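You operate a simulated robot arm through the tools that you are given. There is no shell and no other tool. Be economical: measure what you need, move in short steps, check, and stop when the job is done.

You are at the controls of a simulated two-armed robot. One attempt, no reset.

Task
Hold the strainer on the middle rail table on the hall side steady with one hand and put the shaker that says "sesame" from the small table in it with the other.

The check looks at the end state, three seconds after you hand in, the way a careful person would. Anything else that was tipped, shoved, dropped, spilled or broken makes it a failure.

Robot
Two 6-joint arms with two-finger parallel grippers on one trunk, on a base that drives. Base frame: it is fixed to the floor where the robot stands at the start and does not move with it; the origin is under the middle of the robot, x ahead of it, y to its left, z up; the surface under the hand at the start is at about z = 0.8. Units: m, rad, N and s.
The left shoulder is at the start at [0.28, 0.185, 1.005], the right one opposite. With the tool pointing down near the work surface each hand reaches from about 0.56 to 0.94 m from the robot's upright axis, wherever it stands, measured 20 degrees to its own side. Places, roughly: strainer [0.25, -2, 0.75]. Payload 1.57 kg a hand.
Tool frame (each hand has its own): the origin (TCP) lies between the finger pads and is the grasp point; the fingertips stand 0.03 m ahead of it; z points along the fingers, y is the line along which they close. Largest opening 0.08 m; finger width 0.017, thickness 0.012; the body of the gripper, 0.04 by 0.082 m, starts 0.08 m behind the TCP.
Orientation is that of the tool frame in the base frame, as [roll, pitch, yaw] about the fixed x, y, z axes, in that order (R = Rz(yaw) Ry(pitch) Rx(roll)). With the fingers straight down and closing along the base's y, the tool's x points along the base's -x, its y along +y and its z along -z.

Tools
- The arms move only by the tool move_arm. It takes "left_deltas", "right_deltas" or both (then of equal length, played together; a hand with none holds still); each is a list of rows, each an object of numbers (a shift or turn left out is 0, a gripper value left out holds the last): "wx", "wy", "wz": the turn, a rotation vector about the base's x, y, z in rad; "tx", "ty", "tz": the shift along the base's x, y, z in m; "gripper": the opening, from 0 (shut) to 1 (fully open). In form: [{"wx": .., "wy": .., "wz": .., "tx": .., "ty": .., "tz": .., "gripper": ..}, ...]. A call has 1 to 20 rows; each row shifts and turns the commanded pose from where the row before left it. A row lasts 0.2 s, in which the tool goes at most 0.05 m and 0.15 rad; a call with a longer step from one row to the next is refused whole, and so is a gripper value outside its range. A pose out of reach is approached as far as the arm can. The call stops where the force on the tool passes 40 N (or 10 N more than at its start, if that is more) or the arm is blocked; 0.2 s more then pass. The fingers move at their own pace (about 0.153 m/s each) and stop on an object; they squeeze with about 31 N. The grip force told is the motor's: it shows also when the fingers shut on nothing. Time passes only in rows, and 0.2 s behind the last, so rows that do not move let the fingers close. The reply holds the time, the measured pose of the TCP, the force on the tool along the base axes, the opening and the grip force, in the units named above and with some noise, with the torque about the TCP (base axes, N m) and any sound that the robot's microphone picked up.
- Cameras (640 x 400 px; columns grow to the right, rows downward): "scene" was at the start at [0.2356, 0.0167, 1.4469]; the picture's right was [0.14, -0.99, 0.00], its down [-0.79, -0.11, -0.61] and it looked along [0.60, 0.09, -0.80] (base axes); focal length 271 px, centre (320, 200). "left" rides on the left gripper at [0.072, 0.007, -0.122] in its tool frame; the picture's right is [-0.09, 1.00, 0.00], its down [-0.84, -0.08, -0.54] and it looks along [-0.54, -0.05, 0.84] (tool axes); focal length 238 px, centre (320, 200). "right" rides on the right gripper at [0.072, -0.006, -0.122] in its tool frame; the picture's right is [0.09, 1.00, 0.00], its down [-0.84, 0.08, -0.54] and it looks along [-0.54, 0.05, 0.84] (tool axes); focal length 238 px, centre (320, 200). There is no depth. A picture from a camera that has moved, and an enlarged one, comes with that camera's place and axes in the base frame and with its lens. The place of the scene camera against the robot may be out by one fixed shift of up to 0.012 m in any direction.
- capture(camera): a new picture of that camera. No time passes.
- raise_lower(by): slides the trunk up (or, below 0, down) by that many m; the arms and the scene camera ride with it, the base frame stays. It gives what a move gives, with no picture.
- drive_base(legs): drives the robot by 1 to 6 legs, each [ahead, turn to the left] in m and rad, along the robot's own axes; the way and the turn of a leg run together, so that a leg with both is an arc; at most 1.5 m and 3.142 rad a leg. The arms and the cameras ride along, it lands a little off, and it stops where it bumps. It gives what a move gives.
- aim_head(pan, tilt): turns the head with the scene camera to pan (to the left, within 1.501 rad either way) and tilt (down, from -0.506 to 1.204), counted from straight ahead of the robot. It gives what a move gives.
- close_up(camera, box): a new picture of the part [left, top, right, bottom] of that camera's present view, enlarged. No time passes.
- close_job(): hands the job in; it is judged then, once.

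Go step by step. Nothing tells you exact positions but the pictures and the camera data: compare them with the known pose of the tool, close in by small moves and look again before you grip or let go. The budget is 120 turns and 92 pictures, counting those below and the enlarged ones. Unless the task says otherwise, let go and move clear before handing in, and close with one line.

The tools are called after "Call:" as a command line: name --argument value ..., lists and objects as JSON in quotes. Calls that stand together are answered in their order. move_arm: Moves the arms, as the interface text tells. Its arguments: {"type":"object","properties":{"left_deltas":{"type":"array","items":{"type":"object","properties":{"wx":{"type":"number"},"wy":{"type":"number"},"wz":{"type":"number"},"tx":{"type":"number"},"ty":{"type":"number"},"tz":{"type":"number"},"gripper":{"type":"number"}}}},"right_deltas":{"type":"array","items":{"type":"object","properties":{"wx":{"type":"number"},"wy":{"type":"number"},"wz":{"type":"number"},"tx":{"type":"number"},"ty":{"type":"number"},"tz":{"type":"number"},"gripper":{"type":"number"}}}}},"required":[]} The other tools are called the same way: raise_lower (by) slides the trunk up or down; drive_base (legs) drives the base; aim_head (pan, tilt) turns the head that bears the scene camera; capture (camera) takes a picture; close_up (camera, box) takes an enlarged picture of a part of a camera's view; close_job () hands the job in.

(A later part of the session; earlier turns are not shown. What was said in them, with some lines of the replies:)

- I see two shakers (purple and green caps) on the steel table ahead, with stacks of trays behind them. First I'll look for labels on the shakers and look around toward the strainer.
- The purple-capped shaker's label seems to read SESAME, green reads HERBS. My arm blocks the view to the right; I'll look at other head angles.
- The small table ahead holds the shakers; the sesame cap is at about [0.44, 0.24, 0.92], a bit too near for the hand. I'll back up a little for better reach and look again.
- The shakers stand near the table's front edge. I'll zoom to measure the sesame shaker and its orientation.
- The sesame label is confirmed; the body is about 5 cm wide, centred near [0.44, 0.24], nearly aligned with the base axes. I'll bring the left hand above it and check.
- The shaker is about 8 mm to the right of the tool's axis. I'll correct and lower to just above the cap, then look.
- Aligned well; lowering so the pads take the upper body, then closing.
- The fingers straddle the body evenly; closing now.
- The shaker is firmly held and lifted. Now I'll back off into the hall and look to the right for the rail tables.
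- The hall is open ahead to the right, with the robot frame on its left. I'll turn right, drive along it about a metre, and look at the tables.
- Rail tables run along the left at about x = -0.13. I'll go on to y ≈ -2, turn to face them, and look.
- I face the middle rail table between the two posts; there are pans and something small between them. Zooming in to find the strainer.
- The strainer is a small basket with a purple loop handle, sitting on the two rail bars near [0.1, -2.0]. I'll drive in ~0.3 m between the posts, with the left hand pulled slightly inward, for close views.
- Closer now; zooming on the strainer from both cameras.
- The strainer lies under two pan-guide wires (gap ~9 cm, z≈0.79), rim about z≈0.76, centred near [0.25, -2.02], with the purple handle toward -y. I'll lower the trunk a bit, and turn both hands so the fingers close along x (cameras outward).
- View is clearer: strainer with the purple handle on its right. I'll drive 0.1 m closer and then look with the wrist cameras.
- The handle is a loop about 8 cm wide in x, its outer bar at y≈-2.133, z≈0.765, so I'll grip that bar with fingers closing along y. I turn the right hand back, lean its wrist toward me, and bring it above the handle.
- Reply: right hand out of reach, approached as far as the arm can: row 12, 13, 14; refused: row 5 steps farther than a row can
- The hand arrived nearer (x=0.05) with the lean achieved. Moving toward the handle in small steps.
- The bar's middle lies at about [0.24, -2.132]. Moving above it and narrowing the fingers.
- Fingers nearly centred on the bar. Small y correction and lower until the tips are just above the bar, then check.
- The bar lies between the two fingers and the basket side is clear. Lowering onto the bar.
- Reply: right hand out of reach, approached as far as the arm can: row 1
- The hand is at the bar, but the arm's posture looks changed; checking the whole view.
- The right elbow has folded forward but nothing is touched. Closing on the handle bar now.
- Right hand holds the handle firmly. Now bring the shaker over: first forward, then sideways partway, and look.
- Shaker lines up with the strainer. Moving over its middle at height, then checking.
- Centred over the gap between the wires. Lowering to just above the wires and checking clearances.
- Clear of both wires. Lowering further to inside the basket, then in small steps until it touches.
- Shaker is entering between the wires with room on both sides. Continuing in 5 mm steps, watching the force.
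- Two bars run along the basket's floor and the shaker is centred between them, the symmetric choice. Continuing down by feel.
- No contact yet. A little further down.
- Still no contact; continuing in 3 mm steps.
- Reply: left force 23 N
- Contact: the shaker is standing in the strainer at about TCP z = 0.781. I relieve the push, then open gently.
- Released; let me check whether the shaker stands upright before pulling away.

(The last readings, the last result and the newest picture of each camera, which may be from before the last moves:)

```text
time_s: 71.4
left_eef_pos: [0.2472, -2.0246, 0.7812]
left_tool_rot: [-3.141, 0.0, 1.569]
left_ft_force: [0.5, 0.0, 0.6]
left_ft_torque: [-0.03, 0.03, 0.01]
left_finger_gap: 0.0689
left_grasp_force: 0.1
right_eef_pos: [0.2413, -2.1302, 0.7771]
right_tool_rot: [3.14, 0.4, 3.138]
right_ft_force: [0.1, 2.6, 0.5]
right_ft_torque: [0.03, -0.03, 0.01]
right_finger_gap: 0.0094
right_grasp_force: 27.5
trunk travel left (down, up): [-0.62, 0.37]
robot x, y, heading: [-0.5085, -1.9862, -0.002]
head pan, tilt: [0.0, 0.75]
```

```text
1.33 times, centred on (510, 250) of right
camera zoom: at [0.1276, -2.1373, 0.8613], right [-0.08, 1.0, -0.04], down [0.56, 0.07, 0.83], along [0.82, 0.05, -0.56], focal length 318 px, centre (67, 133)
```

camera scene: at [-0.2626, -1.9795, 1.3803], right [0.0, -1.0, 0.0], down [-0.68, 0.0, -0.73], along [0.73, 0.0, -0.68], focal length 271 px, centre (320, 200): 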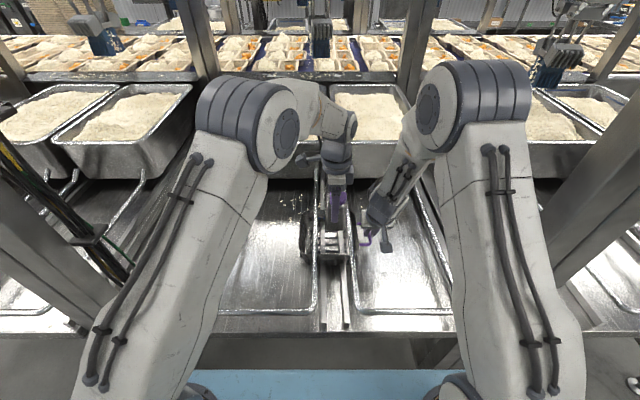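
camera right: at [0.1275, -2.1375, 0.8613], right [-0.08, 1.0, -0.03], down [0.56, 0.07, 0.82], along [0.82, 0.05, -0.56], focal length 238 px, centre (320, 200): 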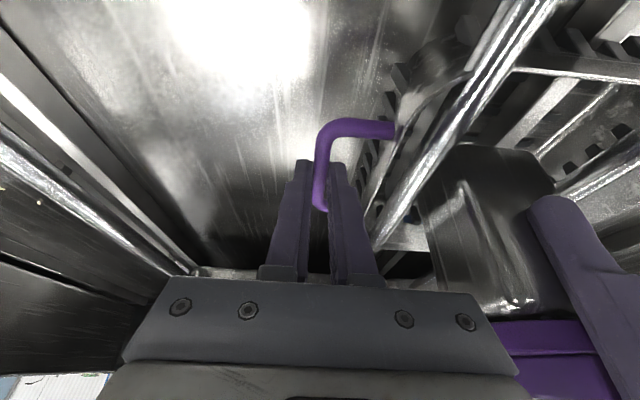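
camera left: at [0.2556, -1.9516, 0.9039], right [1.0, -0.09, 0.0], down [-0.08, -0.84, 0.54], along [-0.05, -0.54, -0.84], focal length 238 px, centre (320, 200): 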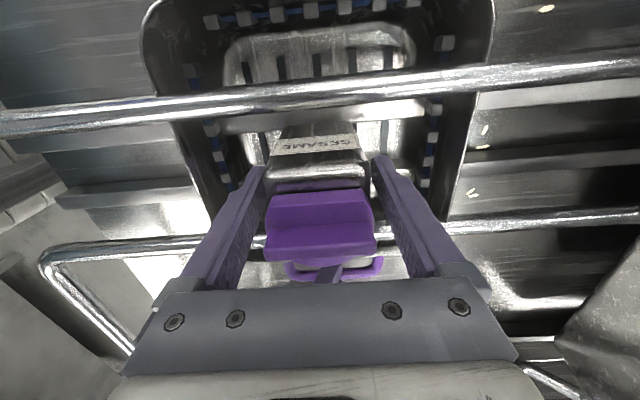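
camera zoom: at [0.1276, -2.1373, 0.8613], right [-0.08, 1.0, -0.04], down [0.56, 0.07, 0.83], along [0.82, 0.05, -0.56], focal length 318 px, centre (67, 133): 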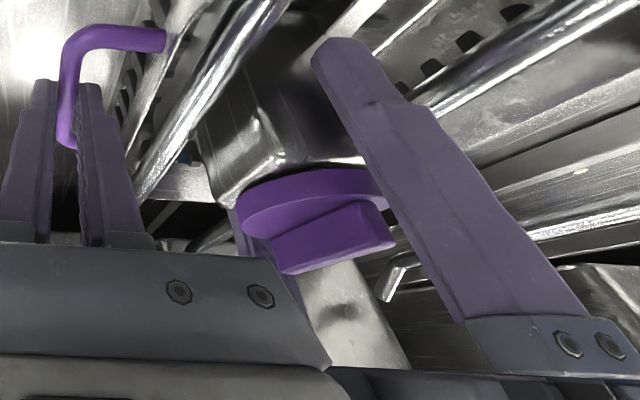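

The shaker stands upright between the rails and is free of the fingers. Opening slightly more and raising the left hand straight up.

Call:
move_arm --left_deltas '[{"gripper": 0.95}, {"tz": 0.01}, {"tz": 0.015}, {"tz": 0.02}, {"tz": 0.03}, {"tz": 0.04}, {"tz": 0.04}, {"tz": 0.04}, {}]'

Call:
capture --camera "left"

Call:
close_up --camera "scene" --box '[280, 160, 410, 284]'

```text
time_s: 73.4
left_eef_pos: [0.2485, -2.0218, 0.9785]
left_tool_rot: [-3.141, -0.001, 1.566]
left_ft_force: [-0.6, -0.6, 0.0]
left_ft_torque: [0.01, 0.03, 0.02]
left_finger_gap: 0.0761
left_grasp_force: 0.1
right_eef_pos: [0.2413, -2.1316, 0.7772]
right_tool_rot: [3.139, 0.399, 3.137]
right_ft_force: [-1.3, 1.2, 1.4]
right_ft_torque: [0.01, -0.04, 0.01]
right_finger_gap: 0.0093
right_grasp_force: 27.7
trunk travel left (down, up): [-0.62, 0.37]
robot x, y, heading: [-0.5088, -1.9847, -0.001]
head pan, tilt: [0.0, 0.75]
```

```text
21 pictures are left
camera left: at [0.2556, -1.9511, 1.0996], right [1.0, -0.09, 0.0], down [-0.08, -0.84, 0.54], along [-0.05, -0.54, -0.84], focal length 238 px, centre (320, 200)
```

left: 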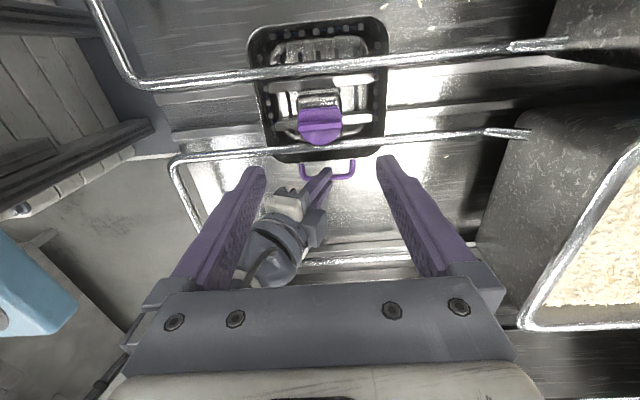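

```text
3.23 times, centred on (345, 222) of scene
camera zoom: at [-0.2626, -1.9795, 1.3803], right [0.0, -1.0, 0.0], down [-0.68, 0.0, -0.73], along [0.73, 0.0, -0.68], focal length 875 px, centre (239, 129)
```

zoom: 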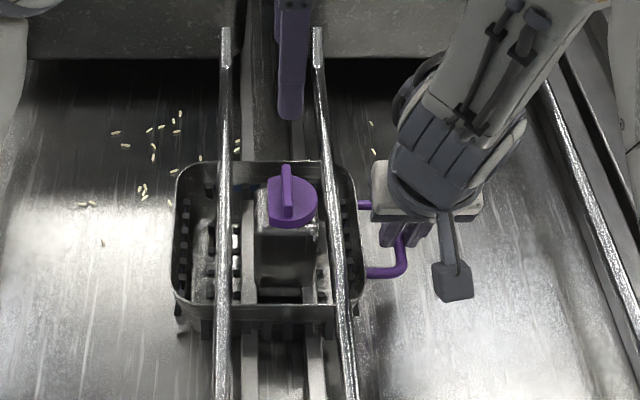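

The shaker stands in the strainer. Moving the left hand away to the side, then opening the right hand and lifting it straight off the handle.

Call:
move_arm --left_deltas '[{"ty": 0.04}, {"ty": 0.04}, {"ty": 0.04}, {"ty": 0.04}, {"ty": 0.03, "tx": -0.03}, {"tx": -0.05}, {"tx": -0.05}, {}]'

Call:
move_arm --right_deltas '[{"gripper": 0.16}, {"gripper": 0.24}, {}]'

Call:
close_up --camera "right" --box '[240, 80, 440, 220]'

Call:
capture --camera "scene"

```text
time_s: 75.2
left_eef_pos: [0.1172, -1.8331, 0.9759]
left_tool_rot: [-3.141, -0.001, 1.567]
left_ft_force: [0.2, -1.3, -0.3]
left_ft_torque: [0.03, 0.01, 0.0]
left_finger_gap: 0.0761
left_grasp_force: 0.1
right_eef_pos: [0.2413, -2.1304, 0.7752]
right_tool_rot: [3.14, 0.4, 3.138]
right_ft_force: [0.5, -0.1, 0.1]
right_ft_torque: [-0.03, 0.22, 0.04]
right_finger_gap: 0.0093
right_grasp_force: 27.9
trunk travel left (down, up): [-0.62, 0.37]
robot x, y, heading: [-0.5072, -1.9841, -0.005]
head pan, tilt: [0.0, 0.75]
```

```text
time_s: 76.0
left_eef_pos: [0.1178, -1.832, 0.9753]
left_tool_rot: [-3.141, -0.002, 1.568]
left_ft_force: [0.5, 0.2, 0.4]
left_ft_torque: [0.05, 0.0, -0.02]
left_finger_gap: 0.0759
left_grasp_force: 0.0
right_eef_pos: [0.2415, -2.1319, 0.7759]
right_tool_rot: [3.141, 0.4, 3.139]
right_ft_force: [0.0, 0.0, 0.1]
right_ft_torque: [0.0, -0.01, 0.01]
right_finger_gap: 0.0194
right_grasp_force: 0.0
trunk travel left (down, up): [-0.62, 0.37]
robot x, y, heading: [-0.5088, -1.9841, 0.005]
head pan, tilt: [0.0, 0.75]
```

```text
2.86 times, centred on (340, 150) of right
camera zoom: at [0.1274, -2.1374, 0.8613], right [-0.08, 1.0, -0.03], down [0.56, 0.07, 0.82], along [0.82, 0.05, -0.56], focal length 681 px, centre (263, 343)
```

zoom: 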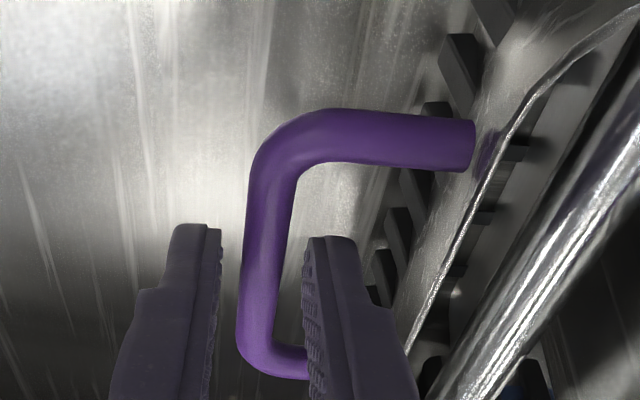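

```text
18 pictures are left
camera scene: at [-0.2626, -1.9795, 1.3803], right [0.0, -1.0, 0.0], down [-0.68, 0.0, -0.73], along [0.73, 0.0, -0.68], focal length 271 px, centre (320, 200)
```

scene: 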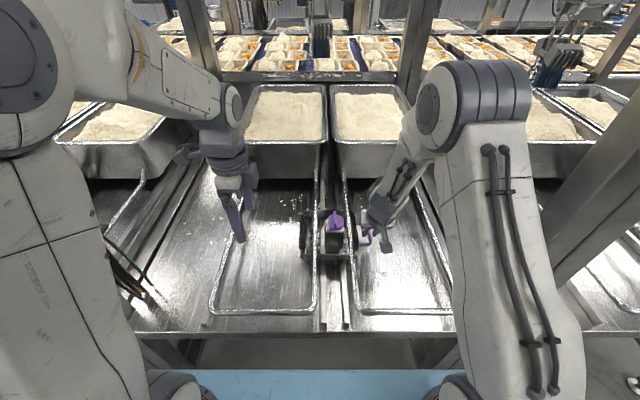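

The handle is free between the open fingers. Lifting the right hand straight up in small steps.

Call:
move_arm --right_deltas '[{"tz": 0.01}, {"tz": 0.01}, {"tz": 0.01}, {"tz": 0.01}, {"tz": 0.015}, {"tz": 0.015}, {}]'

Call:
capture --camera "scene"

```text
time_s: 77.6
left_eef_pos: [0.1177, -1.8315, 0.9762]
left_tool_rot: [3.14, 0.0, 1.569]
left_ft_force: [0.8, -0.9, -0.5]
left_ft_torque: [0.0, -0.03, 0.02]
left_finger_gap: 0.0763
left_grasp_force: 0.0
right_eef_pos: [0.2415, -2.1326, 0.829]
right_tool_rot: [3.14, 0.399, 3.137]
right_ft_force: [0.0, -0.8, 0.4]
right_ft_torque: [-0.03, 0.01, -0.01]
right_finger_gap: 0.0194
right_grasp_force: 0.0
right hand out of reach, approached as far as the arm can: row 2, 3, 4
trunk travel left (down, up): [-0.62, 0.37]
robot x, y, heading: [-0.5058, -1.9859, -0.003]
head pan, tilt: [0.0, 0.75]
```

```text
17 pictures are left
camera scene: at [-0.2626, -1.9795, 1.3803], right [0.0, -1.0, 0.0], down [-0.68, 0.0, -0.73], along [0.73, 0.0, -0.68], focal length 271 px, centre (320, 200)
```

scene: 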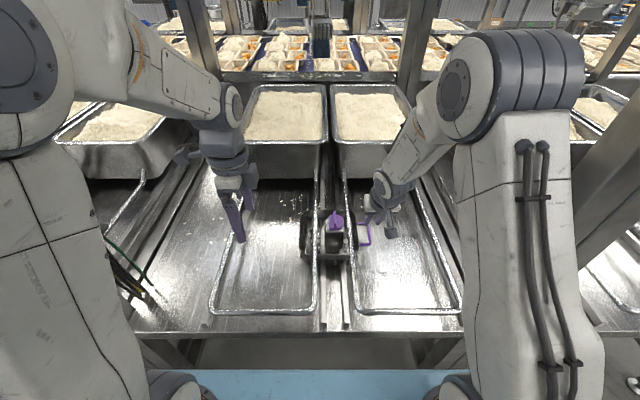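

The right hand is clear of the handle. I'll raise it more, shifting slightly inward so the elbow keeps clear of the right post.

Call:
move_arm --right_deltas '[{"tz": 0.025}, {"tz": 0.025}, {"tz": 0.025}, {"tz": 0.025}, {"ty": 0.02, "tx": -0.02, "tz": 0.01}, {"ty": 0.02, "tx": -0.03}, {"ty": 0.02, "tx": -0.03}, {}]'

Call:
capture --camera "scene"

```text
time_s: 79.4
left_eef_pos: [0.117, -1.833, 0.9762]
left_tool_rot: [-3.141, -0.001, 1.567]
left_ft_force: [-0.7, 0.2, 0.2]
left_ft_torque: [-0.01, 0.01, -0.01]
left_finger_gap: 0.0758
left_grasp_force: 0.1
right_eef_pos: [0.1607, -2.0743, 0.9399]
right_tool_rot: [3.14, 0.4, 3.138]
right_ft_force: [-0.2, 0.2, 0.7]
right_ft_torque: [-0.01, 0.02, 0.0]
right_finger_gap: 0.0193
right_grasp_force: 0.0
trunk travel left (down, up): [-0.62, 0.37]
robot x, y, heading: [-0.5067, -1.984, 0.0]
head pan, tilt: [0.0, 0.75]
```

```text
16 pictures are left
camera scene: at [-0.2626, -1.9795, 1.3803], right [0.0, -1.0, 0.0], down [-0.68, 0.0, -0.73], along [0.73, 0.0, -0.68], focal length 271 px, centre (320, 200)
```

scene: 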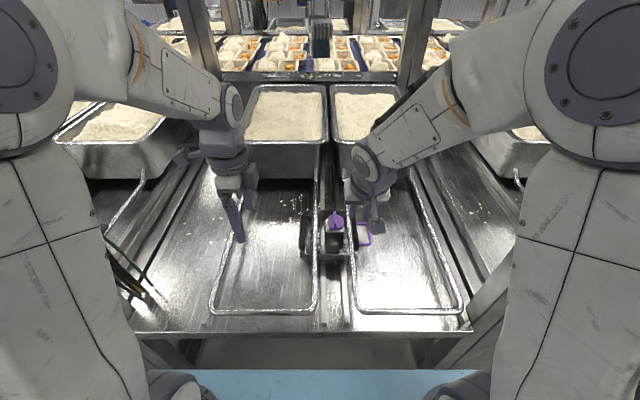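

Both hands are clear. A final close look at the shaker and strainer.

Call:
close_up --camera "scene" --box '[280, 180, 400, 280]'

Call:
capture --camera "right"

Call:
capture --camera "left"

```text
4.00 times, centred on (340, 230) of scene
camera zoom: at [-0.2626, -1.9795, 1.3803], right [0.0, -1.0, 0.0], down [-0.68, 0.0, -0.73], along [0.73, 0.0, -0.68], focal length 1085 px, centre (240, 80)
```

zoom: 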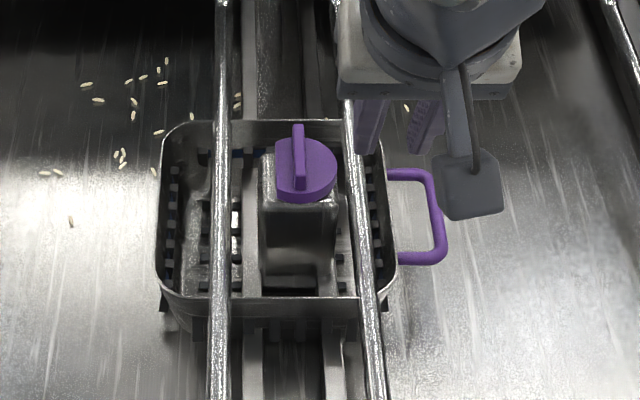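

```text
14 pictures are left
camera right: at [0.046, -2.08, 1.0257], right [-0.08, 1.0, -0.03], down [0.56, 0.07, 0.83], along [0.82, 0.05, -0.56], focal length 238 px, centre (320, 200)
```

right: 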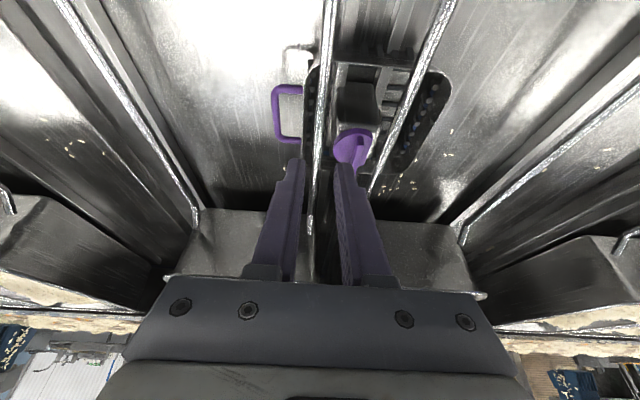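

```text
13 pictures are left
camera left: at [0.1253, -1.7603, 1.0978], right [1.0, -0.09, 0.0], down [-0.08, -0.84, 0.54], along [-0.05, -0.54, -0.84], focal length 238 px, centre (320, 200)
```

left: 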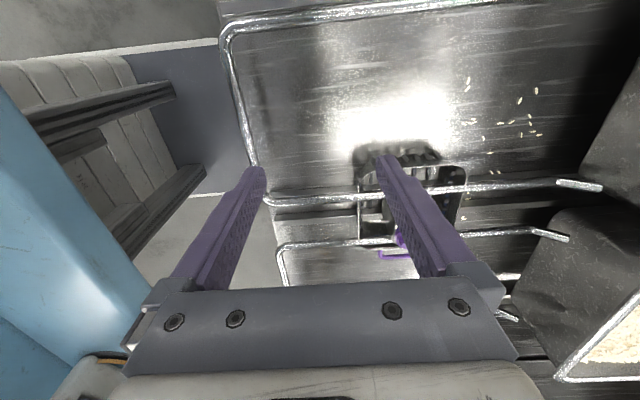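

The sesame shaker stands in the strainer between the wires, the strainer is where it was, and both hands are open and clear. Handing in.

Call:
close_job

```text
The job is handed in.
```

The "sesame" shaker now stands upright in the strainer on the middle rail table, placed with the left hand while the right hand held the strainer's handle. Both hands have let go and are clear, and I saw nothing else knocked or moved.
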